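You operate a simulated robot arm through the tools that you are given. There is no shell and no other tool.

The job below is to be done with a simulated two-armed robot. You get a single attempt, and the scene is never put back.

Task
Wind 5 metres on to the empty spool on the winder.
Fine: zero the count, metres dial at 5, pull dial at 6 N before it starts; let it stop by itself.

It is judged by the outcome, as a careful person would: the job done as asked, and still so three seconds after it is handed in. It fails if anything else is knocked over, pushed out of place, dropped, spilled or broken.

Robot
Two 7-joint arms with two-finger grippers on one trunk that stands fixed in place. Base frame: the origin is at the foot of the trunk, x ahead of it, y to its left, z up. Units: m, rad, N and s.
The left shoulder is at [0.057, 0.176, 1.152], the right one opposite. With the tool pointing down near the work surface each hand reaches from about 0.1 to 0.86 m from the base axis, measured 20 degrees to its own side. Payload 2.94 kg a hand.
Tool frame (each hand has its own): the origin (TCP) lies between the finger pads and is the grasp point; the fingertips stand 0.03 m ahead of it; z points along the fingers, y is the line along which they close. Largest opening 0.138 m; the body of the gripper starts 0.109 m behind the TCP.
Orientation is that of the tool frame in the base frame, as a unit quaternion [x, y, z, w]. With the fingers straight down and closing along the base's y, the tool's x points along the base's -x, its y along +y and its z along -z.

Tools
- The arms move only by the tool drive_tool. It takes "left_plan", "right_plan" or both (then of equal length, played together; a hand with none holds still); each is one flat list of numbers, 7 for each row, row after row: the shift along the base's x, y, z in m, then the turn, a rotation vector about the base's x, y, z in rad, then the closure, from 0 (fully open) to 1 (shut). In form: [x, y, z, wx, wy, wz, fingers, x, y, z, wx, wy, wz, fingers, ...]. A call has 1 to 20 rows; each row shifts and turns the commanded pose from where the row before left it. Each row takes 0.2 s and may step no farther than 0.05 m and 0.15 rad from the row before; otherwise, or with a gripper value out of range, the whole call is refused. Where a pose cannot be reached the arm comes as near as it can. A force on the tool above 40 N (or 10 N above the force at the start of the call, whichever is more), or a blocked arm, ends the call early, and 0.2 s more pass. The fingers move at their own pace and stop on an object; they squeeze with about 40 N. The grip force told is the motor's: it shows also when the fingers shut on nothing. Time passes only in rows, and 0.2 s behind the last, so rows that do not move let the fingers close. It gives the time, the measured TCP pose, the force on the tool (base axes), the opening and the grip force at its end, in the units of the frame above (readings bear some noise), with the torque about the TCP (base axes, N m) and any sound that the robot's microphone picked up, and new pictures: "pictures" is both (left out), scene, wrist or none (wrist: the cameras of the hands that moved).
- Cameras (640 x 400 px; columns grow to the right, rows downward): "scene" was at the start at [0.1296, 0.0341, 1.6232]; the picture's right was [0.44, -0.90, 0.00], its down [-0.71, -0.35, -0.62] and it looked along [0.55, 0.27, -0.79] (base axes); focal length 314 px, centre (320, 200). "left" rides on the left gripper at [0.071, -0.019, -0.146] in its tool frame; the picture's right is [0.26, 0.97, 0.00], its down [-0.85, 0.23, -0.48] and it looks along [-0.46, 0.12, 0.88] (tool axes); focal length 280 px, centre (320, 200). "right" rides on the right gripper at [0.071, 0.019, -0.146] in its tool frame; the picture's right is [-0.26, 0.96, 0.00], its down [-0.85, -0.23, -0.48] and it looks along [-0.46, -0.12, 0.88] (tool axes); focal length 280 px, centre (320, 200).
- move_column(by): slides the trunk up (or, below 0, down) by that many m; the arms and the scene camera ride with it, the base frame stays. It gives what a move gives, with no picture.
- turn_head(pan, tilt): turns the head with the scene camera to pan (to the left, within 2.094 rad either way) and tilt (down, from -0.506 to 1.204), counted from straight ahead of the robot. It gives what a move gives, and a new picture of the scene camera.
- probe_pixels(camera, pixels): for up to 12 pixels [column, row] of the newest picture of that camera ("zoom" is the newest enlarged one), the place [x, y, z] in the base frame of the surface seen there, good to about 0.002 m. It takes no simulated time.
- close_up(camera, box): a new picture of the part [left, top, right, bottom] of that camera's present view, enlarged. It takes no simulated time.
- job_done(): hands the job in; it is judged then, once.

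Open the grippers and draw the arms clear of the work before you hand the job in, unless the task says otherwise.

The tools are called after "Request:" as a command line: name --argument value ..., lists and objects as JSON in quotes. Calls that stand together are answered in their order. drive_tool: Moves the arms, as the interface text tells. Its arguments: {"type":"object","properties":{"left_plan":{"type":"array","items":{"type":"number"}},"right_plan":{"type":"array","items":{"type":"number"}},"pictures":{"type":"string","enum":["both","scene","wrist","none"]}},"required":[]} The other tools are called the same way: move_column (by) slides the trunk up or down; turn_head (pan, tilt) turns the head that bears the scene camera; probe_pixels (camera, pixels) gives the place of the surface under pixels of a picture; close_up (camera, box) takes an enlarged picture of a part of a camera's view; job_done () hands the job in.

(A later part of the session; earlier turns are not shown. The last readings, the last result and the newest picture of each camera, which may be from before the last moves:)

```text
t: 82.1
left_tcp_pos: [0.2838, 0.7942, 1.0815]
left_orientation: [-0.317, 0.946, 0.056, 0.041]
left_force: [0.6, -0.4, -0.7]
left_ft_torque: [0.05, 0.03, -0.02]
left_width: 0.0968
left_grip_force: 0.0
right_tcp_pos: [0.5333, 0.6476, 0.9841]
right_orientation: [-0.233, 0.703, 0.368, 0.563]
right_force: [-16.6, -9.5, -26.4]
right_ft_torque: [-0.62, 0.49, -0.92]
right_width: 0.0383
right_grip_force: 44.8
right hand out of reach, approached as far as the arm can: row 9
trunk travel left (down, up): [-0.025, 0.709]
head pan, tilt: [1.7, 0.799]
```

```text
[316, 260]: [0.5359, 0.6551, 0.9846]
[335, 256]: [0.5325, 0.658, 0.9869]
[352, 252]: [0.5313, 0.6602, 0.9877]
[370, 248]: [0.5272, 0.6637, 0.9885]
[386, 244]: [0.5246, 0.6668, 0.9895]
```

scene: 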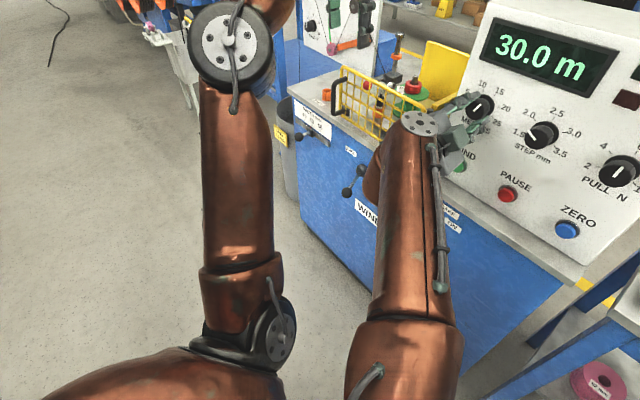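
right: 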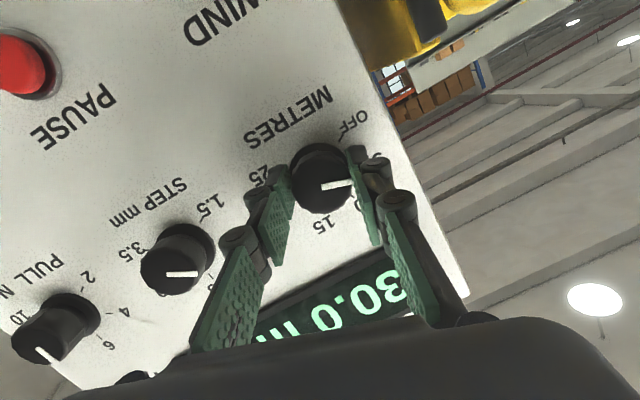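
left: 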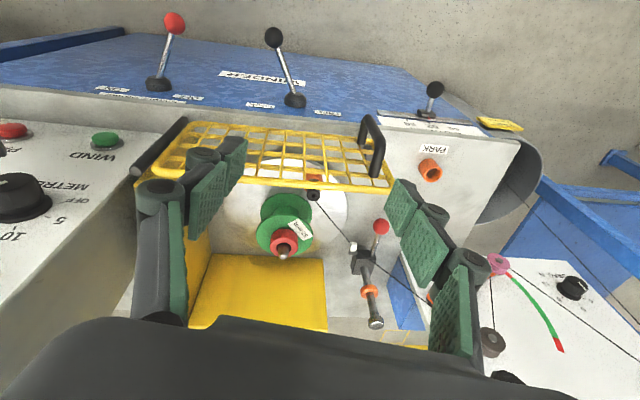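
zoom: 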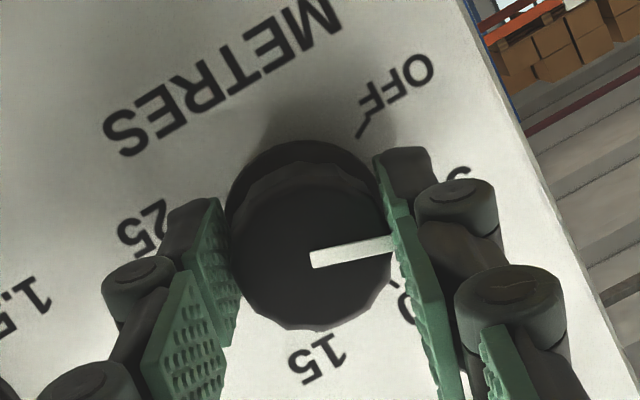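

The mark reads about −73°, and 5 is at −72°. I relieve the side load slightly, then open and withdraw to check that it stays.

Request:
drive_tool --right_plan '[0, 0, -0.002, 0, 0, 0, 1.0, 0, 0, -0.002, 0, 0, 0, 1.0, 0, 0, 0, 0, 0, 0, 0.8, 0, 0, 0, 0, 0, 0, 0.6, 0, 0, 0, 0, 0, 0, 0.4, 0, 0, 0, 0, 0, 0, 0.35, 0, 0, 0, 0, 0, 0, 0.35, -0.014, -0.016, 0, 0, 0, 0, 0.35, -0.014, -0.016, 0, 0, 0, 0, 0.35, -0.01, -0.01, 0, 0, 0, 0, 0.35]' --pictures "wrist"

Request:
close_up --camera "right" --box '[250, 70, 400, 220]'

Request:
turn_head --pan 1.0 --tilt 0.75

```text
t: 84.3
left_tcp_pos: [0.2837, 0.7835, 1.0886]
left_orientation: [-0.315, 0.946, 0.06, 0.045]
left_force: [-0.2, -1.0, 0.7]
left_ft_torque: [0.05, -0.04, 0.0]
left_width: 0.0969
left_grip_force: 0.1
right_tcp_pos: [0.4972, 0.5918, 0.9917]
right_orientation: [-0.227, 0.698, 0.372, 0.568]
right_force: [0.9, -0.9, 1.7]
right_ft_torque: [-0.1, 0.1, 0.08]
right_width: 0.0899
right_grip_force: 0.0
trunk travel left (down, up): [-0.025, 0.709]
head pan, tilt: [1.7, 0.799]
```

right: 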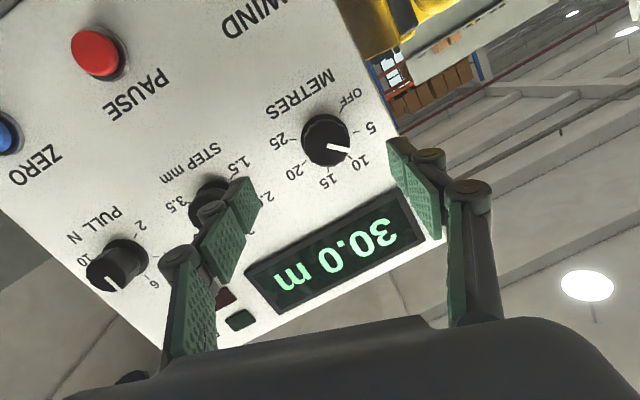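

```text
2.67 times, centred on (325, 145) of right
```

zoom: 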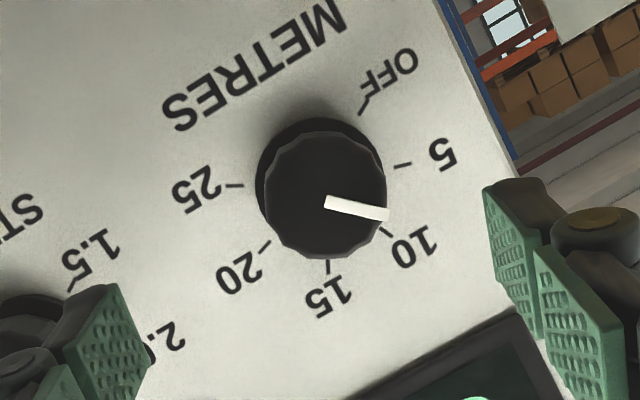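

```text
t: 85.3
left_tcp_pos: [0.2848, 0.797, 1.0794]
left_orientation: [-0.317, 0.946, 0.054, 0.042]
left_force: [0.5, 0.4, -0.4]
left_ft_torque: [-0.04, 0.02, -0.02]
left_width: 0.0966
left_grip_force: 0.2
right_tcp_pos: [0.4956, 0.6023, 0.982]
right_orientation: [-0.232, 0.701, 0.369, 0.565]
right_force: [0.4, 0.9, -0.5]
right_ft_torque: [0.05, -0.06, -0.05]
right_width: 0.0899
right_grip_force: 0.0
trunk travel left (down, up): [-0.025, 0.709]
head pan, tilt: [1.0, 0.75]
```

scene: 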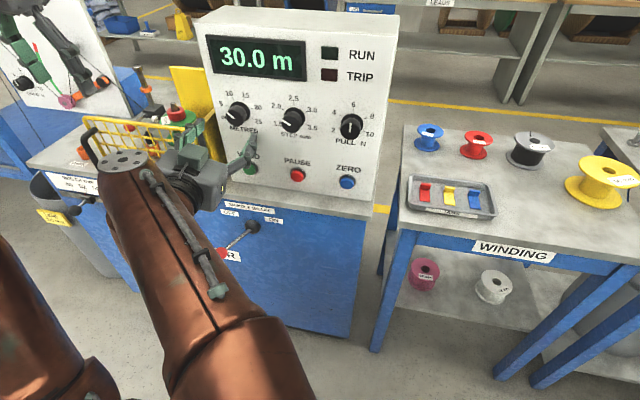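

After release the pointer fell back to about −49° (between 10 and 5): opening under the side load dragged it. I'll regrasp with a smaller turn and null the side force before opening. First I roll the hand back clockwise ~27°.

Request:
drive_tool --right_plan '[0, 0, 0, 0.085, 0.085, 0, 0.35, 0, 0, 0, 0.085, 0.085, 0, 0.35, 0, 0, 0, 0.085, 0.085, 0, 0.35, 0, 0, 0, 0.085, 0.085, 0, 0.35, 0, 0, 0, 0, 0, 0, 0.35, 0, 0, 0, 0, 0, 0, 0.35]' --pictures "none"

```text
t: 86.7
left_tcp_pos: [0.2829, 0.7875, 1.0862]
left_orientation: [-0.317, 0.946, 0.059, 0.043]
left_force: [0.3, 0.0, -0.7]
left_ft_torque: [-0.02, -0.02, 0.01]
left_width: 0.0968
left_grip_force: 0.1
right_tcp_pos: [0.4966, 0.5966, 0.9882]
right_orientation: [-0.065, 0.712, 0.517, 0.471]
right_force: [1.2, 1.1, 0.8]
right_ft_torque: [-0.01, 0.04, 0.0]
right_width: 0.0899
right_grip_force: 0.1
trunk travel left (down, up): [-0.025, 0.709]
head pan, tilt: [1.0, 0.75]
```

I approach the knob again and settle.

Request:
drive_tool --right_plan '[0.012, 0.0157, -0.001, 0, 0, 0, 0.35, 0.012, 0.0157, -0.001, 0, 0, 0, 0.35, 0.012, 0.0157, -0.001, 0, 0, 0, 0.35, 0, 0, 0, 0, 0, 0, 0.35, 0, 0, 0, 0, 0, 0, 0.35, 0, 0, 0, 0, 0, 0, 0.35]' --pictures "wrist"

```text
t: 88.1
left_tcp_pos: [0.2834, 0.7931, 1.0802]
left_orientation: [-0.317, 0.946, 0.054, 0.043]
left_force: [-0.2, -0.6, 0.8]
left_ft_torque: [-0.03, -0.01, -0.02]
left_width: 0.0966
left_grip_force: 0.2
right_tcp_pos: [0.5324, 0.6502, 0.982]
right_orientation: [-0.067, 0.713, 0.515, 0.471]
right_force: [-0.7, 0.9, 0.4]
right_ft_torque: [-0.01, -0.03, 0.03]
right_width: 0.0896
right_grip_force: 0.0
trunk travel left (down, up): [-0.025, 0.709]
head pan, tilt: [1.0, 0.75]
```

right: 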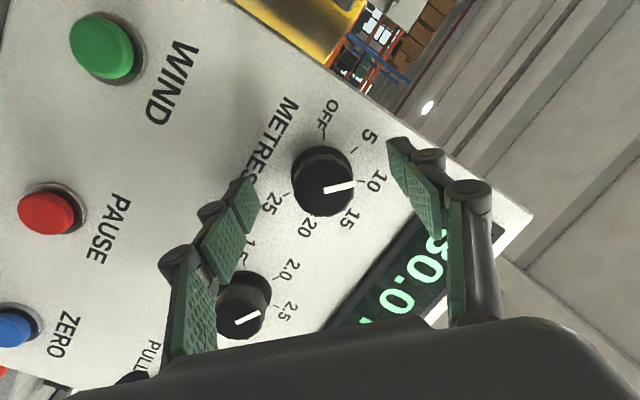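

Good position; I make a 3 mm correction up/right and close.

Request:
drive_tool --right_plan '[0.0015, -0.002, 0.003, 0, 0, 0, 0.35, 0, 0, 0, 0, 0, 0, 0.5, 0, 0, 0, 0, 0, 0, 0.65, 0, 0, 0, 0, 0, 0, 0.8, 0, 0, 0, 0, 0, 0, 0.9, 0, 0, 0, 0, 0, 0, 0.9]' --pictures "wrist"

Request:
close_up --camera "right" --box '[250, 90, 400, 240]'

```text
t: 89.5
left_tcp_pos: [0.2836, 0.7922, 1.0815]
left_orientation: [-0.317, 0.946, 0.056, 0.043]
left_force: [0.3, 0.8, -0.8]
left_ft_torque: [-0.01, 0.02, -0.02]
left_width: 0.0965
left_grip_force: 0.1
right_tcp_pos: [0.5338, 0.6453, 0.9872]
right_orientation: [-0.065, 0.712, 0.517, 0.47]
right_force: [2.7, 5.2, 8.2]
right_ft_torque: [-0.13, 0.16, -0.2]
right_width: 0.038
right_grip_force: 40.0
trunk travel left (down, up): [-0.025, 0.709]
head pan, tilt: [1.0, 0.75]
```

right: 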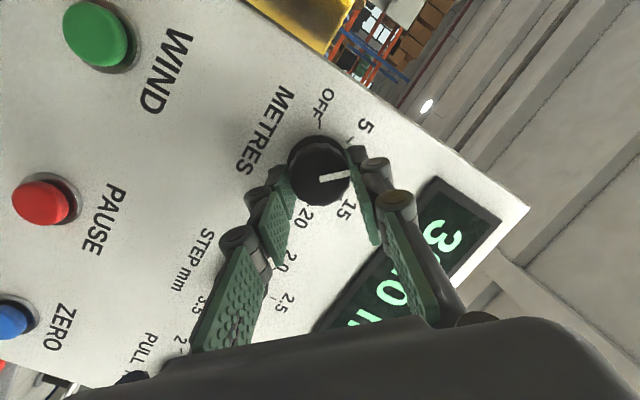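

```text
2.67 times, centred on (325, 165) of right
```

zoom: 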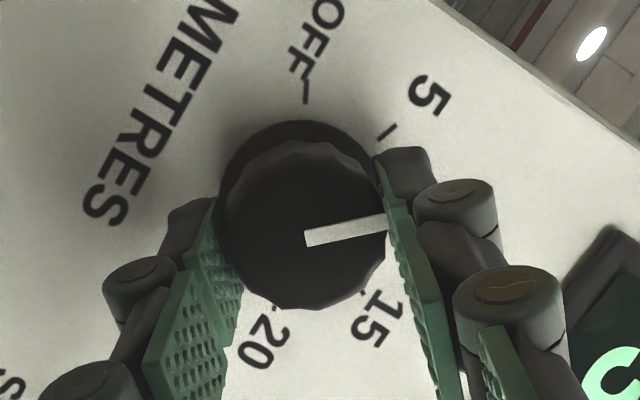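

The grip caught the same facet (pointer ≈ −45°). I turn 27° counter-clockwise in small steps, then settle and read the force.

Request:
drive_tool --right_plan '[0, 0, 0, -0.0555, -0.0555, 0, 0.9, 0, 0, 0, -0.0555, -0.0555, 0, 0.9, 0, 0, 0, -0.0555, -0.0555, 0, 0.9, 0, 0, 0, -0.0555, -0.0555, 0, 0.9, 0, 0, 0, -0.0555, -0.0555, 0, 0.9, 0, 0, 0, -0.0555, -0.0555, 0, 0.9, 0, 0, 0, 0, 0, 0, 0.9, 0, 0, 0, 0, 0, 0, 0.9]' --pictures "wrist"

Request:
close_up --camera "right" --box '[250, 90, 400, 240]'

Request:
probe_pixels --camera "zoom" --pixels '[[312, 255], [330, 250], [348, 245], [366, 241], [384, 237]]'

```text
t: 91.3
left_tcp_pos: [0.282, 0.7929, 1.0828]
left_orientation: [-0.317, 0.946, 0.056, 0.044]
left_force: [0.8, 0.1, 0.3]
left_ft_torque: [-0.01, -0.01, 0.01]
left_width: 0.0967
left_grip_force: 0.0
right_tcp_pos: [0.5324, 0.6466, 0.989]
right_orientation: [-0.229, 0.7, 0.374, 0.563]
right_force: [-2.4, 10.6, 11.9]
right_ft_torque: [0.66, -0.55, -0.7]
right_width: 0.0378
right_grip_force: 45.0
right hand out of reach, approached as far as the arm can: row 6
trunk travel left (down, up): [-0.025, 0.709]
head pan, tilt: [1.0, 0.75]
```

right: 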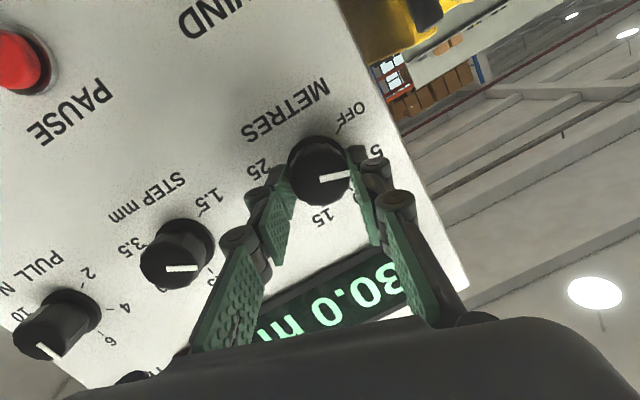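

```text
2.67 times, centred on (325, 165) of right
```

zoom: 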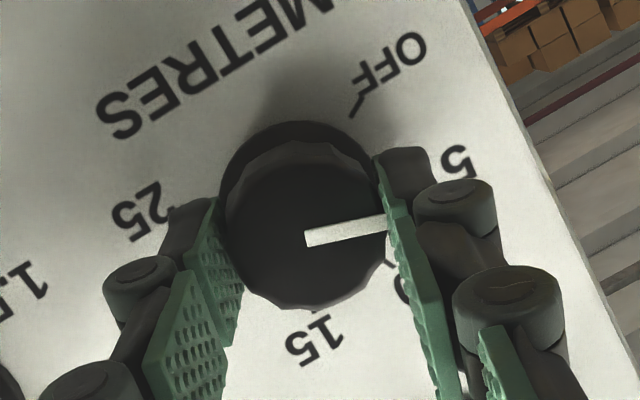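

```text
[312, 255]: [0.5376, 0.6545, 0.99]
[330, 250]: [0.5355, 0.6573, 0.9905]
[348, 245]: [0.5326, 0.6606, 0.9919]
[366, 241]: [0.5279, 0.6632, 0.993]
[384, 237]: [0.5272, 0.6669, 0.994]
```

The mark reads about −75° with much smaller side load (−2, 11, 12 N). I shift the command up 2 mm and slightly left to null it before opening.

Request:
drive_tool --right_plan '[-0.001, 0.001, 0.002, 0, 0, 0, 0.9, 0, 0, 0, 0, 0, 0, 0.9, 0, 0, 0, 0, 0, 0, 0.9]' --pictures "none"

```text
t: 92.1
left_tcp_pos: [0.2829, 0.7922, 1.0837]
left_orientation: [-0.317, 0.946, 0.055, 0.043]
left_force: [-0.4, 1.2, -1.1]
left_ft_torque: [0.0, 0.02, 0.01]
left_width: 0.0968
left_grip_force: 0.0
right_tcp_pos: [0.5325, 0.6463, 0.9894]
right_orientation: [-0.228, 0.702, 0.373, 0.563]
right_force: [-6.6, 1.7, -4.1]
right_ft_torque: [-0.1, 0.11, -0.91]
right_width: 0.038
right_grip_force: 45.2
trunk travel left (down, up): [-0.025, 0.709]
head pan, tilt: [1.0, 0.75]
```

Side force is now small (−6.6, 1.7, −4.1 N) with a yaw torque of −0.9 N m. I ease the yaw a little and check again.

Request:
drive_tool --right_plan '[-0.0005, 0.0005, -0.0005, 0, 0, -0.03, 0.9, 0, 0, 0, 0, 0, 0, 0.9, 0, 0, 0, 0, 0, 0, 0.9]' --pictures "none"

```text
t: 92.9
left_tcp_pos: [0.2837, 0.7972, 1.0784]
left_orientation: [-0.315, 0.947, 0.051, 0.042]
left_force: [0.7, -0.3, -0.6]
left_ft_torque: [0.03, 0.02, 0.0]
left_width: 0.0967
left_grip_force: 0.2
right_tcp_pos: [0.534, 0.6469, 0.9913]
right_orientation: [-0.221, 0.706, 0.363, 0.566]
right_force: [-31.2, -3.2, -16.9]
right_ft_torque: [-0.38, 0.51, -0.49]
right_width: 0.038
right_grip_force: 45.1
right hand out of reach, approached as far as the arm can: row 1
trunk travel left (down, up): [-0.025, 0.709]
head pan, tilt: [1.0, 0.75]
```

That yaw was out of reach and raised the load. I undo it and shift toward the force.

Request:
drive_tool --right_plan '[-0.002, 0.001, -0.001, 0, 0, 0.03, 0.9, 0, 0, 0, 0, 0, 0, 0.9, 0, 0, 0, 0, 0, 0, 0.9]' --pictures "none"

```text
t: 93.3
left_tcp_pos: [0.3023, 0.8, 1.0687]
left_orientation: [-0.307, 0.95, 0.047, 0.041]
left_force: [0.4, -0.4, -0.8]
left_ft_torque: [0.07, 0.01, -0.01]
left_width: 0.0966
left_grip_force: 0.1
right_tcp_pos: [0.5297, 0.6426, 0.9931]
right_orientation: [-0.225, 0.705, 0.374, 0.559]
right_force: [-32.5, 3.9, -22.4]
right_ft_torque: [-0.53, 0.66, -0.15]
right_width: 0.0376
right_grip_force: 45.5
trunk travel left (down, up): [-0.025, 0.709]
head pan, tilt: [1.0, 0.75]
stopped in row 1 (right hand): the arm was blocked; the commanded pose is now the measured one
```

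The arms are touching: the left hand moved 2 cm when the right arm was blocked. I hold still one step to see the present load and view the arms.

Request:
drive_tool --right_plan '[0, 0, 0, 0, 0, 0, 0.9]' --pictures "wrist"

Request:
turn_head --pan 1.5 --tilt 1.1

```text
t: 93.6
left_tcp_pos: [0.3388, 0.7787, 1.055]
left_orientation: [-0.287, 0.956, 0.046, 0.035]
left_force: [1.2, 0.3, -1.2]
left_ft_torque: [0.02, 0.24, 0.01]
left_width: 0.0967
left_grip_force: 0.0
right_tcp_pos: [0.5849, 0.5941, 1.0583]
right_orientation: [-0.17, 0.686, 0.382, 0.595]
right_force: [1.8, 0.2, -0.2]
right_ft_torque: [0.1, -0.08, 0.12]
right_width: 0.0138
right_grip_force: 0.1
trunk travel left (down, up): [-0.025, 0.709]
head pan, tilt: [1.0, 0.75]
stopped in row 1 (right hand): the arm was blocked; the commanded pose is now the measured one
```

right: 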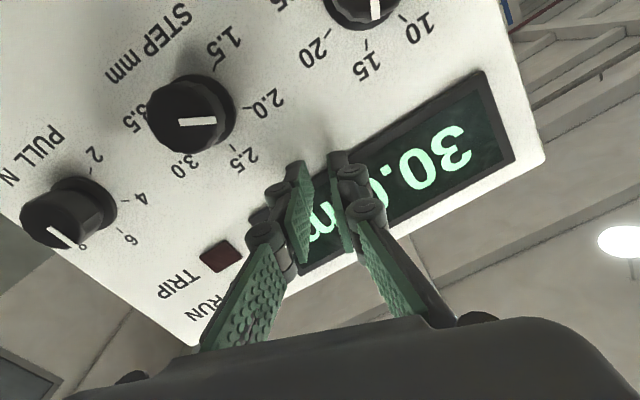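

```text
t: 94.5
left_tcp_pos: [0.3214, 0.7775, 1.0711]
left_orientation: [-0.298, 0.952, 0.056, 0.042]
left_force: [-1.6, -0.6, 11.9]
left_ft_torque: [0.17, -0.25, 0.01]
left_width: 0.0967
left_grip_force: 0.2
right_tcp_pos: [0.5461, 0.608, 1.025]
right_orientation: [-0.203, 0.696, 0.386, 0.571]
right_force: [1.0, 0.4, -1.4]
right_ft_torque: [0.13, -0.16, 0.1]
right_width: 0.0139
right_grip_force: 0.1
trunk travel left (down, up): [-0.025, 0.709]
head pan, tilt: [1.499, 1.1]
```

scene: 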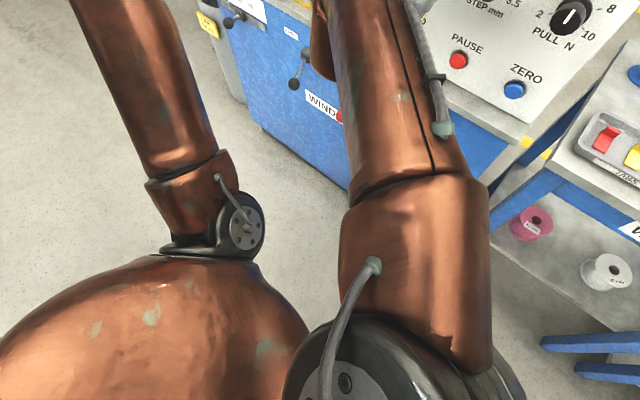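

The hand came off the knob and the arms are pressing on each other. I back the right hand away from the panel and to the right, separating the arms.

Request:
drive_tool --right_plan '[-0.012, -0.02, 0.005, 0, 0, 0, 0.9, -0.01, -0.025, 0.005, 0, 0, 0, 0.9, 0.005, -0.03, 0, 0, 0, 0, 0.9, 0.01, -0.03, 0, 0, 0, 0, 0.6]' --pictures "both"

```text
t: 94.9
left_tcp_pos: [0.3397, 0.7333, 1.0677]
left_orientation: [-0.277, 0.96, 0.041, 0.023]
left_force: [0.6, 0.3, -0.4]
left_ft_torque: [-0.07, 0.14, 0.0]
left_width: 0.0962
left_grip_force: 0.0
right_tcp_pos: [0.543, 0.5537, 1.0517]
right_orientation: [-0.191, 0.685, 0.401, 0.577]
right_force: [-1.8, 1.5, 0.6]
right_ft_torque: [-0.01, -0.02, -0.27]
right_width: 0.0139
right_grip_force: 0.0
trunk travel left (down, up): [-0.025, 0.709]
head pan, tilt: [1.499, 1.1]
stopped in row 1 (right hand): the arm was blocked; the commanded pose is now the measured one
```

scene: 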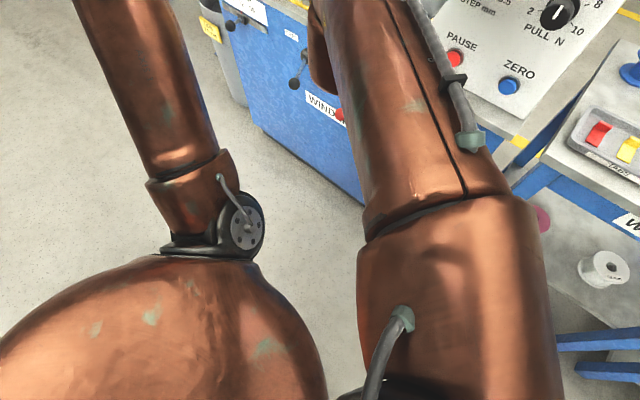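
right: 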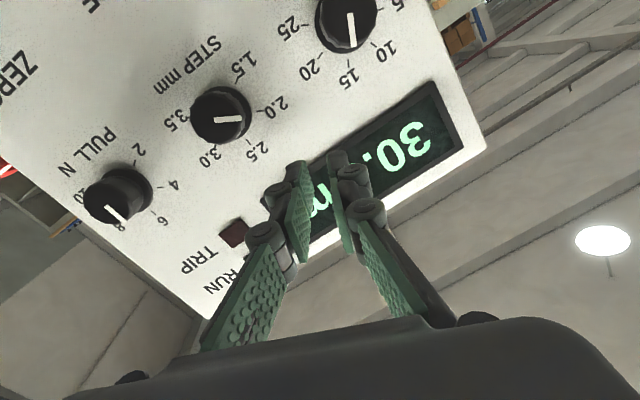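

METRES slipped back to between 15 and 10, to be redone later. I need to see where the arms touch, so I look up along them.

Request:
turn_head --pan 1.35 --tilt 0.6

```text
t: 95.8
left_tcp_pos: [0.3343, 0.7324, 1.0761]
left_orientation: [-0.284, 0.957, 0.048, 0.028]
left_force: [-0.3, -0.6, 1.3]
left_ft_torque: [0.15, -0.03, 0.0]
left_width: 0.0966
left_grip_force: 0.1
right_tcp_pos: [0.5426, 0.5566, 1.0489]
right_orientation: [-0.191, 0.687, 0.399, 0.577]
right_force: [0.4, 0.1, -0.3]
right_ft_torque: [-0.03, 0.03, -0.01]
right_width: 0.0138
right_grip_force: 0.0
trunk travel left (down, up): [-0.025, 0.709]
head pan, tilt: [1.349, 0.6]
```

scene: 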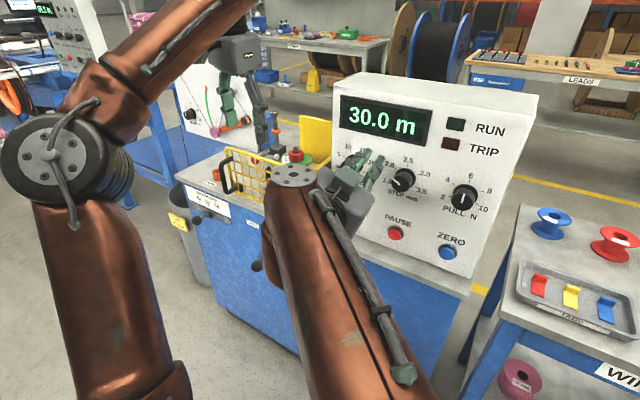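

In this view the forearms are well apart, so the touching is near the chest (right elbow). I check the dials in a close-up before moving on.

Request:
close_up --camera "scene" --box '[330, 130, 510, 280]'

Request:
close_up --camera "scene" --box '[200, 80, 350, 230]'

```text
2.67 times, centred on (420, 205) of scene
```

zoom: 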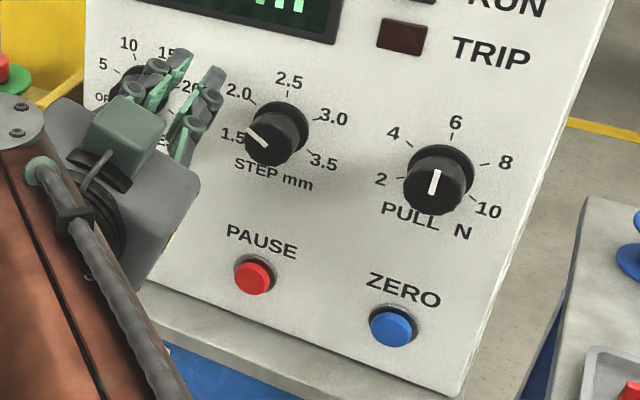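

```text
2.67 times, centred on (275, 155) of scene
```

zoom: 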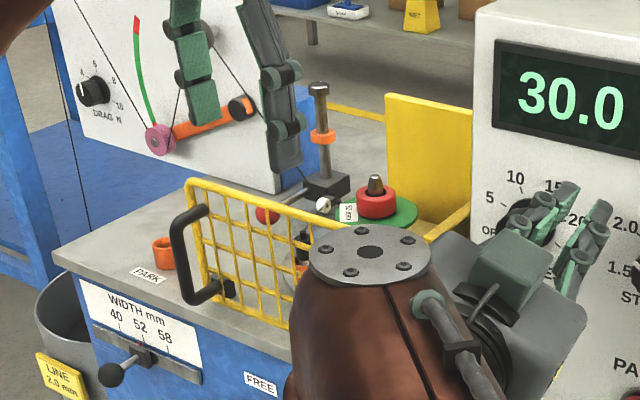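

PULL still reads 6, STEP 2.0, and the machine is undisturbed. I move the right hand sideways to the right along the panel at 0.1 m distance to free the right elbow.

Request:
drive_tool --right_plan '[0.02, -0.024, 0.0, 0, 0, 0, 0.7, 0.022, -0.026, 0, 0, 0, 0, 0.5, 0.022, -0.026, 0, 0, 0, 0, 0.5, 0.022, -0.03, 0, 0, 0, 0, 0.5]' --pictures "scene"

```text
t: 96.8
left_tcp_pos: [0.3259, 0.7424, 1.0777]
left_orientation: [-0.289, 0.956, 0.051, 0.031]
left_force: [0.6, -0.5, 0.0]
left_ft_torque: [0.01, 0.02, 0.01]
left_width: 0.0968
left_grip_force: 0.0
right_tcp_pos: [0.6286, 0.4628, 1.0396]
right_orientation: [-0.195, 0.689, 0.396, 0.575]
right_force: [-0.5, -0.4, -0.6]
right_ft_torque: [0.02, 0.01, 0.01]
right_width: 0.0691
right_grip_force: 0.0
trunk travel left (down, up): [-0.025, 0.709]
head pan, tilt: [1.349, 0.6]
```

scene: 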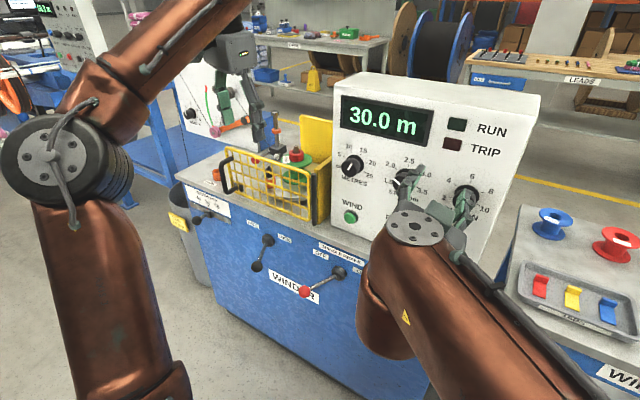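

The right hand is free again. Since it's near, I use it now for the ZERO button: close the fingers and move to a point 0.09 m before the button (0.666, 0.446, 0.848).

Request:
drive_tool --right_plan '[0.0075, -0.0034, -0.038, 0, 0, 0, 1.0, 0.0075, -0.0034, -0.038, 0, 0, 0, 1.0, 0.0075, -0.0034, -0.038, 0, 0, 0, 1.0, 0.0075, -0.0034, -0.038, 0, 0, 0, 1.0, 0.0075, -0.0034, -0.038, 0, 0, 0, 1.0, 0, 0, 0, 0, 0, 0, 1.0]' --pictures "both"

```text
t: 98.2
left_tcp_pos: [0.334, 0.7441, 1.0748]
left_orientation: [-0.282, 0.957, 0.053, 0.042]
left_force: [5.6, -0.8, -7.2]
left_ft_torque: [0.06, 0.55, -0.02]
left_width: 0.0964
left_grip_force: 0.0
right_tcp_pos: [0.6681, 0.4392, 0.8515]
right_orientation: [-0.193, 0.688, 0.395, 0.576]
right_force: [0.5, -1.5, -0.3]
right_ft_torque: [0.0, 0.02, 0.23]
right_width: 0.0
right_grip_force: 28.6
trunk travel left (down, up): [-0.025, 0.709]
head pan, tilt: [1.349, 0.6]
```

scene: 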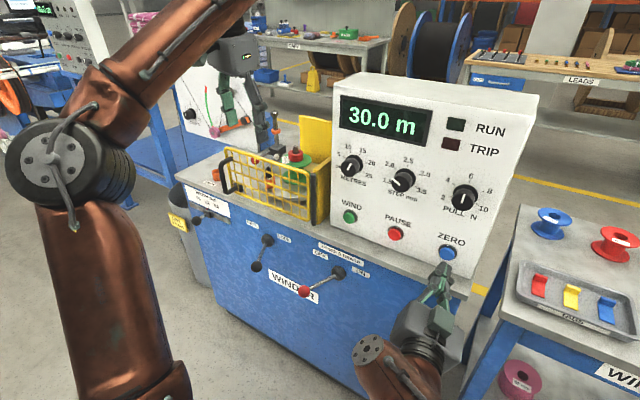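
right: 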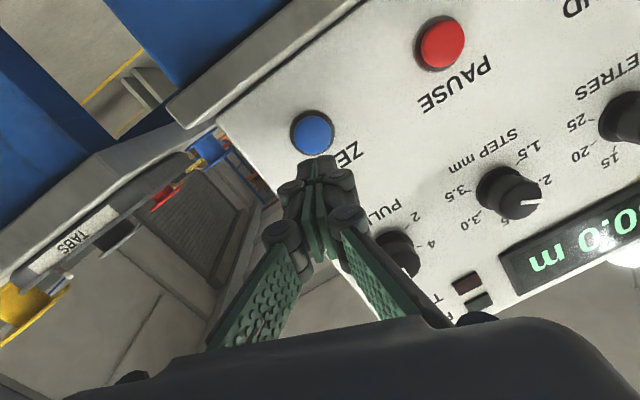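

The left hand shows a small force; I check its camera before pressing.

Request:
drive_tool --left_plan '[0, 0, 0, 0, 0, 0, 0.3]' --pictures "wrist"

Request:
probe_pixels --camera "scene" --pixels '[[30, 165], [60, 150], [110, 120], [150, 60], [200, 30], [240, 60], [100, 300], [100, 220], [225, 95], [262, 110]]'

```text
t: 98.6
left_tcp_pos: [0.3257, 0.7421, 1.0772]
left_orientation: [-0.288, 0.956, 0.05, 0.032]
left_force: [0.7, 0.4, 0.1]
left_ft_torque: [0.03, -0.01, 0.01]
left_width: 0.0965
left_grip_force: 0.1
right_tcp_pos: [0.6651, 0.4449, 0.8512]
right_orientation: [-0.195, 0.689, 0.396, 0.575]
right_force: [0.1, -0.1, 0.7]
right_ft_torque: [0.0, -0.02, 0.0]
right_width: 0.0
right_grip_force: 28.9
trunk travel left (down, up): [-0.025, 0.709]
head pan, tilt: [1.349, 0.6]
```

left: 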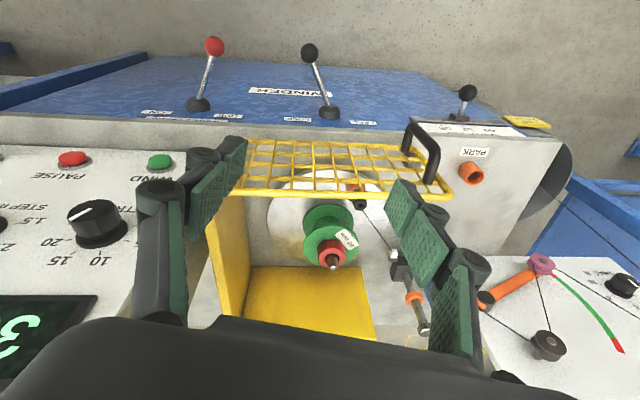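

```text
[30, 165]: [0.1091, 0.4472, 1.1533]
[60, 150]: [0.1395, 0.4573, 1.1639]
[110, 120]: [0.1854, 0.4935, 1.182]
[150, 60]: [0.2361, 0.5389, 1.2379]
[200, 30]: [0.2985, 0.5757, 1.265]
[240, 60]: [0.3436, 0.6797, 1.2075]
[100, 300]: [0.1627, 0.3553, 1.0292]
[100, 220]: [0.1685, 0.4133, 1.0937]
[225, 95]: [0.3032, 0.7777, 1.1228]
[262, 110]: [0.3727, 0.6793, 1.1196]
```

The left hand is free (force ~0). Now I advance the closed right fingertips toward ZERO, slowly at the end.

Request:
drive_tool --right_plan '[0.0141, 0.0141, -0.001, 0, 0, 0, 1.0, 0.0141, 0.0141, -0.001, 0, 0, 0, 1.0, 0.0035, 0.0035, 0, 0, 0, 0, 1.0]' --pictures "wrist"

```text
t: 99.4
left_tcp_pos: [0.3264, 0.7427, 1.0769]
left_orientation: [-0.289, 0.955, 0.051, 0.032]
left_force: [0.5, 0.3, 0.0]
left_ft_torque: [0.03, -0.03, 0.01]
left_width: 0.0966
left_grip_force: 0.1
right_tcp_pos: [0.6979, 0.4771, 0.8493]
right_orientation: [-0.194, 0.689, 0.396, 0.575]
right_force: [-1.1, 0.3, -0.3]
right_ft_torque: [0.03, 0.02, 0.0]
right_width: 0.0
right_grip_force: 28.5
trunk travel left (down, up): [-0.025, 0.709]
head pan, tilt: [1.349, 0.6]
```

right: 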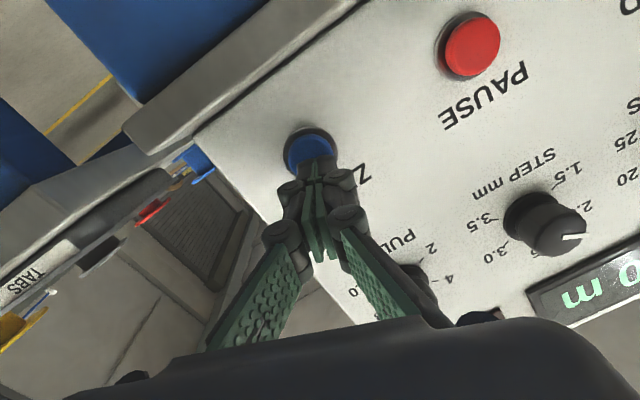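

The tips are right at the blue button (about 1–2 mm off). I press in small steps.

Request:
drive_tool --right_plan '[0.0022, 0.0022, 0, 0, 0, 0, 1.0, 0.0022, 0.0022, 0, 0, 0, 0, 1.0, 0.0022, 0.0022, 0, 0, 0, 0, 1.0, 0.0015, 0.0015, 0, 0, 0, 0, 1.0]' --pictures "scene"

```text
t: 100.4
left_tcp_pos: [0.3254, 0.7425, 1.0777]
left_orientation: [-0.289, 0.956, 0.051, 0.033]
left_force: [1.2, 0.6, 0.0]
left_ft_torque: [0.02, 0.0, 0.01]
left_width: 0.0963
left_grip_force: 0.1
right_tcp_pos: [0.7035, 0.4859, 0.8477]
right_orientation: [-0.196, 0.689, 0.396, 0.575]
right_force: [-8.9, -9.2, -0.6]
right_ft_torque: [-0.04, 0.0, -0.05]
right_width: 0.0
right_grip_force: 28.5
trunk travel left (down, up): [-0.025, 0.709]
head pan, tilt: [1.349, 0.6]
heard: click
```

scene: 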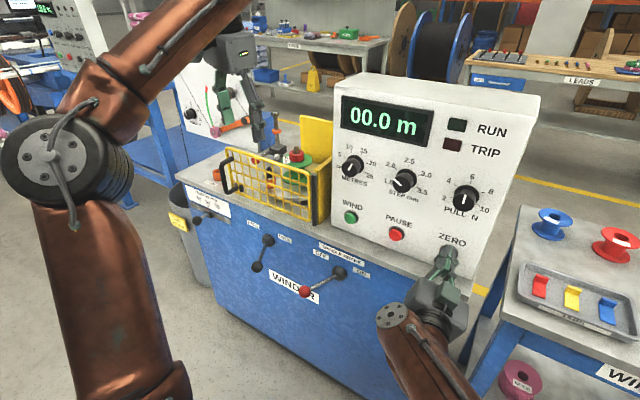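

Click heard and the display reads 00.0 m. I back off the button and check the METRES pointer.

Request:
drive_tool --right_plan '[-0.0141, -0.0141, 0, 0, 0, 0, 1.0, -0.0141, -0.0141, 0, 0, 0, 0, 1.0, -0.0141, -0.0141, 0, 0, 0, 0, 1.0]' --pictures "scene"

Request:
close_up --camera "scene" --box '[325, 125, 495, 265]'

```text
t: 101.2
left_tcp_pos: [0.3259, 0.7426, 1.0787]
left_orientation: [-0.288, 0.956, 0.051, 0.033]
left_force: [-0.5, 0.3, -0.8]
left_ft_torque: [0.03, 0.01, -0.01]
left_width: 0.0966
left_grip_force: 0.0
right_tcp_pos: [0.662, 0.4412, 0.851]
right_orientation: [-0.194, 0.689, 0.396, 0.576]
right_force: [-0.2, 0.6, 0.5]
right_ft_torque: [-0.01, 0.04, 0.02]
right_width: 0.0003
right_grip_force: 28.6
trunk travel left (down, up): [-0.025, 0.709]
head pan, tilt: [1.349, 0.6]
```

scene: 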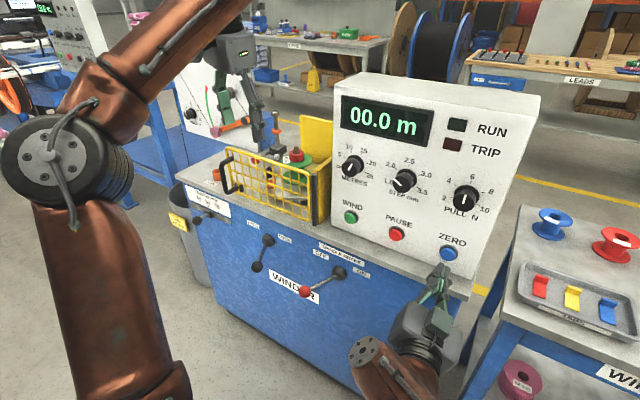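

```text
2.86 times, centred on (410, 195) of scene
```

zoom: 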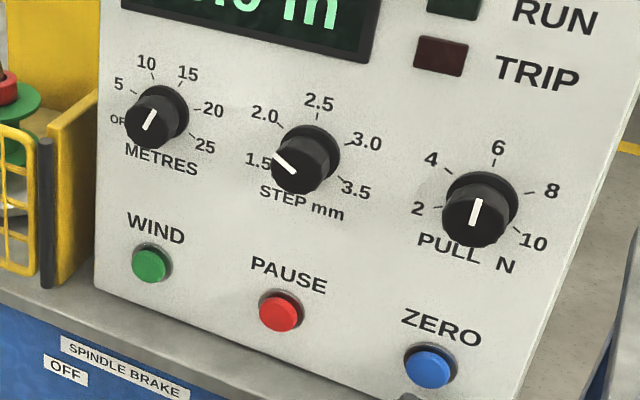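

METRES stands near 15 again; PULL still at 6. Before retrying with the right arm, I move the left hand back and up so the arms don't touch.

Request:
drive_tool --left_plan '[-0.03, 0.01, 0.035, 0, 0, 0, 0.3, -0.03, 0.01, 0.035, 0, 0, 0, 0.3, -0.03, 0.01, 0.035, 0, 0, 0, 0.3, -0.03, 0.01, 0.03, 0, 0, 0, 0.3]' --right_plan '[-0.004, -0.004, 0.034, 0, 0, 0, 1.0, -0.004, -0.004, 0.034, 0, 0, 0, 1.0, -0.004, -0.004, 0.034, 0, 0, 0, 0.8, 0, 0, 0.034, 0, 0, 0, 0.5]' --pictures "scene"

```text
t: 102.2
left_tcp_pos: [0.3161, 0.7782, 1.0797]
left_orientation: [-0.289, 0.956, 0.051, 0.032]
left_force: [-0.3, 0.6, -1.2]
left_ft_torque: [-0.07, -0.01, -0.01]
left_width: 0.0965
left_grip_force: 0.1
left hand out of reach, approached as far as the arm can: row 1, 2, 3, 4
right_tcp_pos: [0.65, 0.4322, 0.983]
right_orientation: [-0.194, 0.691, 0.394, 0.574]
right_force: [-0.4, 0.5, -1.2]
right_ft_torque: [0.07, -0.09, 0.01]
right_width: 0.049
right_grip_force: 0.1
trunk travel left (down, up): [-0.025, 0.709]
head pan, tilt: [1.349, 0.6]
```

scene: 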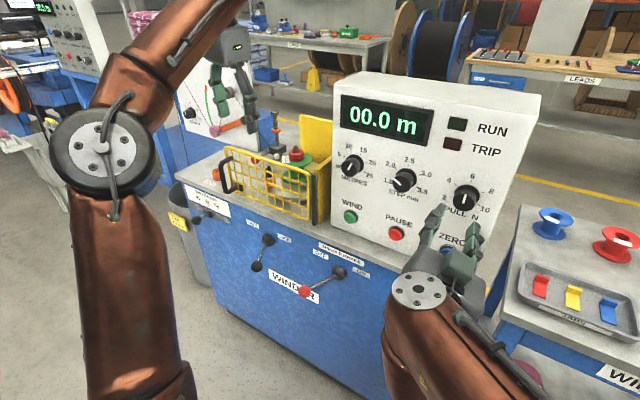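

The left arm can't rise further there and its elbow leans forward. I bring the left hand back to the free space in front of the machine on the robot's left side instead (about 0.12, 0.65).

Request:
drive_tool --left_plan '[-0.04, -0.026, 0, 0, 0, 0, 0.3, -0.04, -0.026, 0, 0, 0, 0, 0.3, -0.04, -0.026, 0, 0, 0, 0, 0.3, -0.04, -0.026, 0, 0, 0, 0, 0.3, -0.04, -0.02, -0.02, 0, 0, 0, 0.3, 0, 0, -0.04, 0, 0, 0, 0.3, 0, 0, -0.04, 0, 0, 0, 0.3]' --pictures "scene"

```text
t: 103.8
left_tcp_pos: [0.2457, 0.8062, 0.9483]
left_orientation: [-0.289, 0.956, 0.05, 0.032]
left_force: [0.6, -0.4, 0.0]
left_ft_torque: [-0.02, 0.01, 0.0]
left_width: 0.0967
left_grip_force: 0.0
left hand out of reach, approached as far as the arm can: row 1, 2, 3, 4, 5
right_tcp_pos: [0.6507, 0.4302, 0.9845]
right_orientation: [-0.195, 0.689, 0.395, 0.575]
right_force: [-0.2, -0.1, -0.6]
right_ft_torque: [0.0, -0.02, -0.01]
right_width: 0.0687
right_grip_force: 0.1
trunk travel left (down, up): [-0.025, 0.709]
head pan, tilt: [1.349, 0.6]
```

scene: 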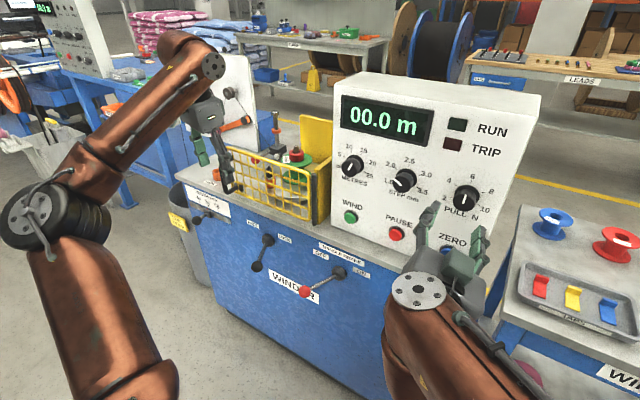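

The hand dropped beside the guard with clearance; being lower it can now move back. I move it away from the machine toward the robot's left side.

Request:
drive_tool --left_plan '[-0.03, -0.037, 0, 0, 0, 0, 0.3, -0.03, -0.037, 0, 0, 0, 0, 0.3, -0.03, -0.037, 0, 0, 0, 0, 0.3, -0.03, -0.037, -0.01, 0, 0, 0, 0.3, 0, 0, -0.04, 0, 0, 0, 0.3, 0, 0, -0.04, 0, 0, 0, 0.3]' --pictures "scene"

```text
t: 105.2
left_tcp_pos: [0.256, 0.8138, 0.8764]
left_orientation: [-0.289, 0.956, 0.051, 0.032]
left_force: [-0.2, -0.1, -0.3]
left_ft_torque: [-0.01, 0.01, 0.01]
left_width: 0.0965
left_grip_force: 0.2
left hand out of reach, approached as far as the arm can: row 1, 2, 3, 4, 5, 6
right_tcp_pos: [0.6509, 0.4301, 0.9847]
right_orientation: [-0.195, 0.689, 0.395, 0.575]
right_force: [-0.4, -0.3, 0.1]
right_ft_torque: [0.0, 0.01, 0.02]
right_width: 0.0692
right_grip_force: 0.0
trunk travel left (down, up): [-0.025, 0.709]
head pan, tilt: [1.349, 0.6]
```

scene: 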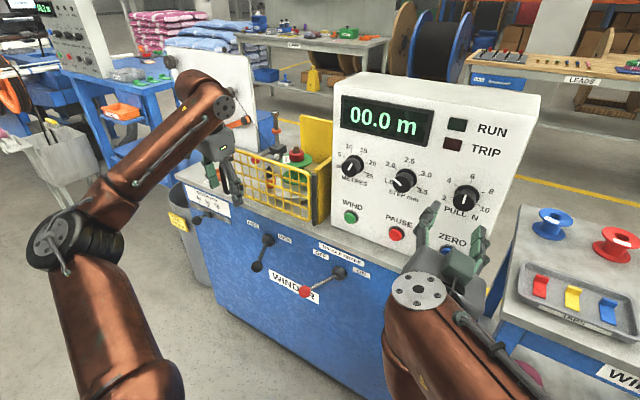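

The left arm won't retreat in this direction. I raise the trunk 0.1 m (the −0.2 height where the arms were clear of each other) and lift the left hand back up over the guard area.

Request:
move_column --by 0.1

Request:
drive_tool --left_plan '[-0.01, -0.01, 0.04, 0, 0, 0, 0.3, -0.01, -0.01, 0.04, 0, 0, 0, 0.3, 0, 0, 0.045, 0, 0, 0, 0.3, 0, 0, 0.045, 0, 0, 0, 0.3, 0, 0, 0.045, 0, 0, 0, 0.3]' --pictures "scene"

```text
t: 106.5
left_tcp_pos: [0.258, 0.8141, 0.9761]
left_orientation: [-0.289, 0.955, 0.051, 0.032]
left_force: [0.4, -0.8, -0.3]
left_ft_torque: [0.01, 0.05, 0.02]
left_width: 0.0965
left_grip_force: 0.1
right_tcp_pos: [0.6515, 0.4313, 1.0846]
right_orientation: [-0.194, 0.69, 0.396, 0.575]
right_force: [0.5, -0.6, 0.2]
right_ft_torque: [0.01, 0.0, 0.03]
right_width: 0.0691
right_grip_force: 0.1
trunk travel left (down, up): [-0.125, 0.609]
head pan, tilt: [1.349, 0.6]
```

```text
t: 107.7
left_tcp_pos: [0.2341, 0.7942, 1.1954]
left_orientation: [-0.283, 0.957, 0.045, 0.045]
left_force: [4.2, -0.9, 0.1]
left_ft_torque: [0.09, 0.59, 0.07]
left_width: 0.0965
left_grip_force: 0.0
right_tcp_pos: [0.645, 0.4298, 1.0916]
right_orientation: [-0.196, 0.687, 0.396, 0.577]
right_force: [-2.5, -0.4, 2.3]
right_ft_torque: [-0.19, 0.18, -0.24]
right_width: 0.069
right_grip_force: 0.0
trunk travel left (down, up): [-0.125, 0.609]
head pan, tilt: [1.349, 0.6]
```

scene: 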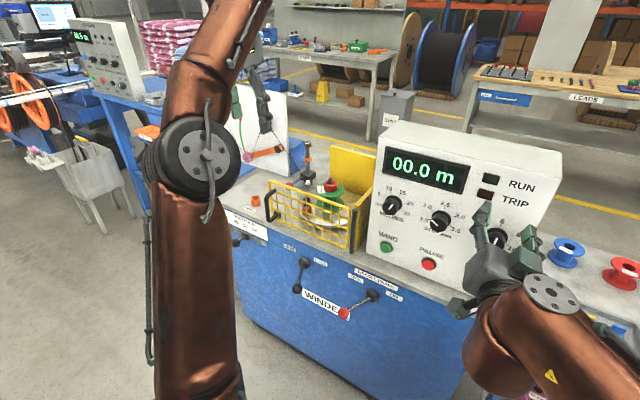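

The left elbow now stands forward and up, which suits the left arm for a level approach at the METRES dial. I move the right hand well out to the right first.

Request:
drive_tool --right_plan '[-0.02, -0.03, 0.01, 0, 0, 0, 0.5, -0.015, -0.04, 0.005, 0, 0, 0, 0.5, -0.01, -0.04, 0, 0, 0, 0, 0.5, -0.01, -0.04, 0, 0, 0, 0, 0.5, -0.01, -0.04, 0, 0, 0, 0, 0.5, -0.01, -0.04, 0, 0, 0, 0, 0.5, -0.01, -0.04, 0, 0, 0, 0, 0.5]' --pictures "scene"

```text
t: 109.3
left_tcp_pos: [0.2343, 0.7941, 1.1936]
left_orientation: [-0.288, 0.956, 0.053, 0.033]
left_force: [-0.1, -0.1, 0.1]
left_ft_torque: [0.04, -0.02, -0.01]
left_width: 0.0967
left_grip_force: 0.0
right_tcp_pos: [0.5653, 0.1591, 1.1011]
right_orientation: [-0.195, 0.689, 0.397, 0.575]
right_force: [0.0, 0.6, 0.7]
right_ft_torque: [0.03, 0.01, 0.0]
right_width: 0.0688
right_grip_force: 0.1
trunk travel left (down, up): [-0.125, 0.609]
head pan, tilt: [1.349, 0.6]
```

scene: 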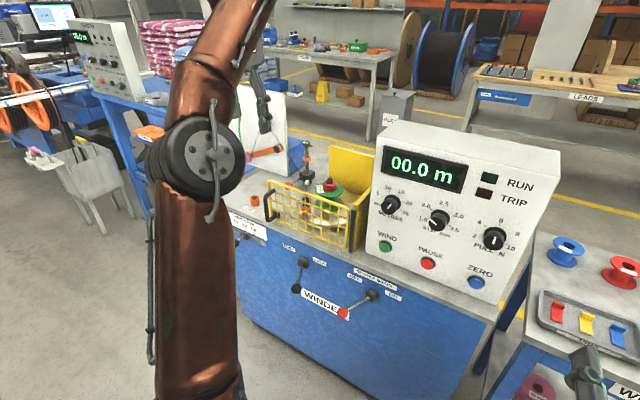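

The right arm is clear. Now I bring the left hand in front of the METRES dial (about 0.42, 0.54, 1.08), yawing to 45°.

Request:
drive_tool --left_plan '[0.0232, -0.0318, -0.0138, 0, 0, 0.025, 0.35, 0.0232, -0.0318, -0.0138, 0, 0, 0.025, 0.35, 0.0232, -0.0318, -0.0138, 0, 0, 0.025, 0.35, 0.0232, -0.0318, -0.0138, 0, 0, 0.025, 0.35, 0.0232, -0.0318, -0.0138, 0, 0, 0.025, 0.35, 0.0232, -0.0318, -0.0138, 0, 0, 0.025, 0.35, 0.0232, -0.0318, -0.0138, 0, 0, 0.025, 0.35, 0.0232, -0.0318, -0.0138, 0, 0, 0.025, 0.35]' --pictures "scene"

```text
t: 111.1
left_tcp_pos: [0.4234, 0.5395, 1.0827]
left_orientation: [-0.383, 0.922, 0.054, 0.028]
left_force: [0.4, 0.5, -0.3]
left_ft_torque: [-0.01, 0.02, 0.02]
left_width: 0.0898
left_grip_force: 0.0
right_tcp_pos: [0.5663, 0.1586, 1.1003]
right_orientation: [-0.194, 0.689, 0.396, 0.575]
right_force: [0.1, 0.5, 0.1]
right_ft_torque: [0.03, -0.04, 0.01]
right_width: 0.0688
right_grip_force: 0.0
trunk travel left (down, up): [-0.125, 0.609]
head pan, tilt: [1.349, 0.6]
```

scene: 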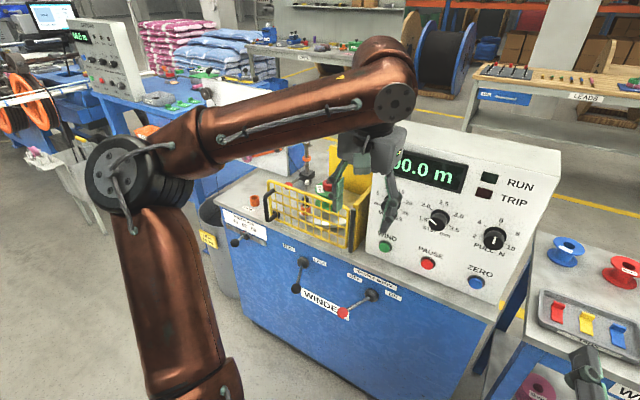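

All reachable. Now I pitch the left hand up gradually, checking halfway.

Request:
drive_tool --left_plan '[0, 0, 0, 0.101, -0.101, 0, 0.35, 0, 0, 0, 0.101, -0.101, 0, 0.35, 0, 0, 0, 0.101, -0.101, 0, 0.35, 0, 0, 0, 0.101, -0.101, 0, 0.35, 0, 0, 0, 0.101, -0.101, 0, 0.35, 0, 0, 0, 0.101, -0.101, 0, 0.35]' --pictures "scene"

```text
t: 112.5
left_tcp_pos: [0.4301, 0.5447, 1.0974]
left_orientation: [-0.356, 0.814, 0.208, 0.409]
left_force: [0.3, 0.1, -0.6]
left_ft_torque: [0.06, 0.01, 0.02]
left_width: 0.0893
left_grip_force: 0.0
left hand out of reach, approached as far as the arm can: row 6
right_tcp_pos: [0.5656, 0.1586, 1.1008]
right_orientation: [-0.193, 0.689, 0.396, 0.575]
right_force: [-0.5, -0.4, -0.1]
right_ft_torque: [0.03, 0.01, 0.02]
right_width: 0.069
right_grip_force: 0.2
trunk travel left (down, up): [-0.125, 0.609]
head pan, tilt: [1.349, 0.6]
```

scene: 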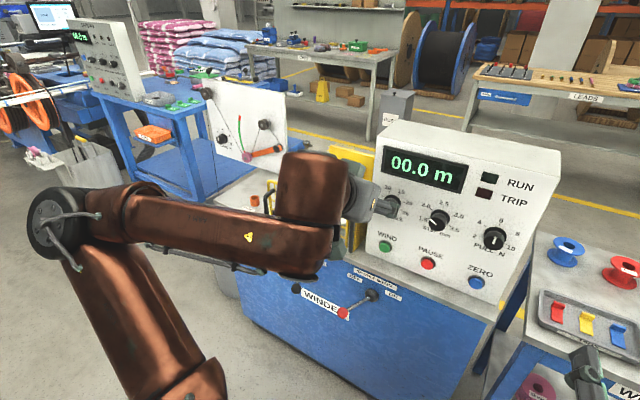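

At 35° downward tilt the left wrist limits again. But with the fingers left and right of the knob, a downward tilt lies in the pad plane, so I can grip at this tilt. I move to a pre-grasp there, yawing slightly right.

Request:
drive_tool --left_plan '[0.0195, 0.018, -0.026, 0, 0, -0.025, 0.35, 0.0195, 0.018, -0.026, 0, 0, -0.025, 0.35, 0.0195, 0.018, -0.026, 0, 0, -0.025, 0.35, 0.0195, 0.018, -0.026, 0, 0, -0.025, 0.35]' --pictures "both"

```text
t: 113.5
left_tcp_pos: [0.5116, 0.6213, 0.9952]
left_orientation: [-0.315, 0.832, 0.187, 0.418]
left_force: [0.0, 1.4, -0.8]
left_ft_torque: [-0.06, 0.0, 0.0]
left_width: 0.0896
left_grip_force: 0.1
left hand out of reach, approached as far as the arm can: row 1
right_tcp_pos: [0.5662, 0.1606, 1.1002]
right_orientation: [-0.193, 0.69, 0.395, 0.575]
right_force: [-0.7, 0.2, 0.1]
right_ft_torque: [0.01, 0.0, 0.01]
right_width: 0.0691
right_grip_force: 0.1
trunk travel left (down, up): [-0.125, 0.609]
head pan, tilt: [1.349, 0.6]
```

scene: 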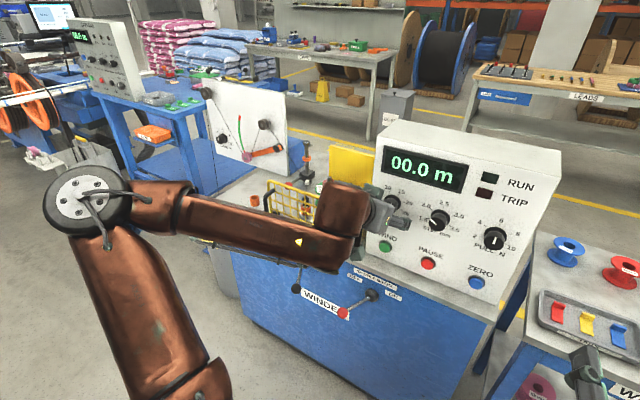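
left: 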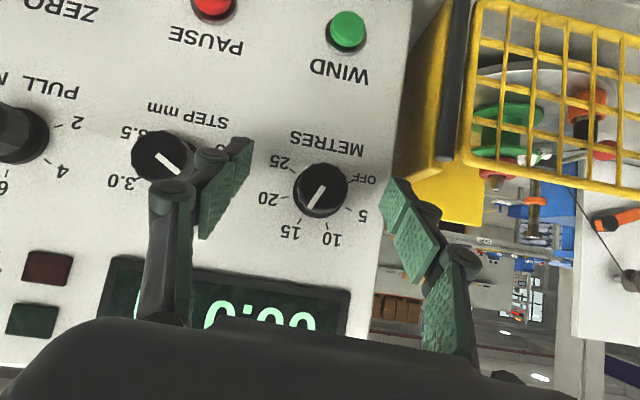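

Much better: the pre-grasp (0.512, 0.621, 0.995) is reachable and well centred on METRES. I try pitching up a bit more here toward level.

Request:
drive_tool --left_plan '[0.002, 0.003, -0.001, 0.085, -0.085, 0, 0.35, 0.002, 0.003, -0.002, 0.085, -0.085, 0, 0.35, 0.002, 0.003, -0.002, 0.085, -0.085, 0, 0.35]' --pictures "wrist"

```text
t: 114.3
left_tcp_pos: [0.5236, 0.6361, 0.9921]
left_orientation: [-0.281, 0.741, 0.25, 0.556]
left_force: [0.2, 0.2, 0.3]
left_ft_torque: [0.0, -0.01, -0.01]
left_width: 0.0897
left_grip_force: 0.1
left hand out of reach, approached as far as the arm can: row 2
right_tcp_pos: [0.5643, 0.1597, 1.1009]
right_orientation: [-0.194, 0.689, 0.397, 0.575]
right_force: [0.2, -0.4, -0.2]
right_ft_torque: [-0.03, -0.03, -0.04]
right_width: 0.0691
right_grip_force: 0.0
trunk travel left (down, up): [-0.125, 0.609]
head pan, tilt: [1.349, 0.6]
```

left: 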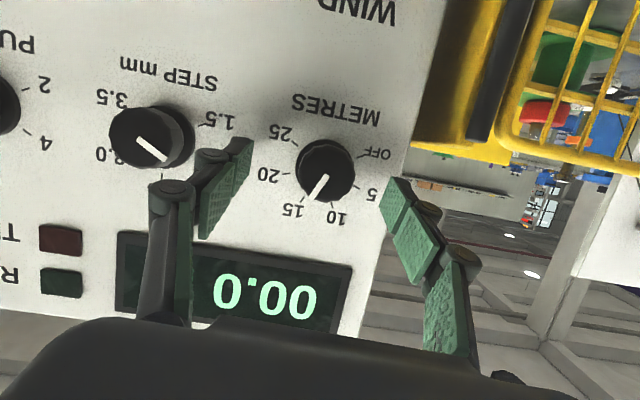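

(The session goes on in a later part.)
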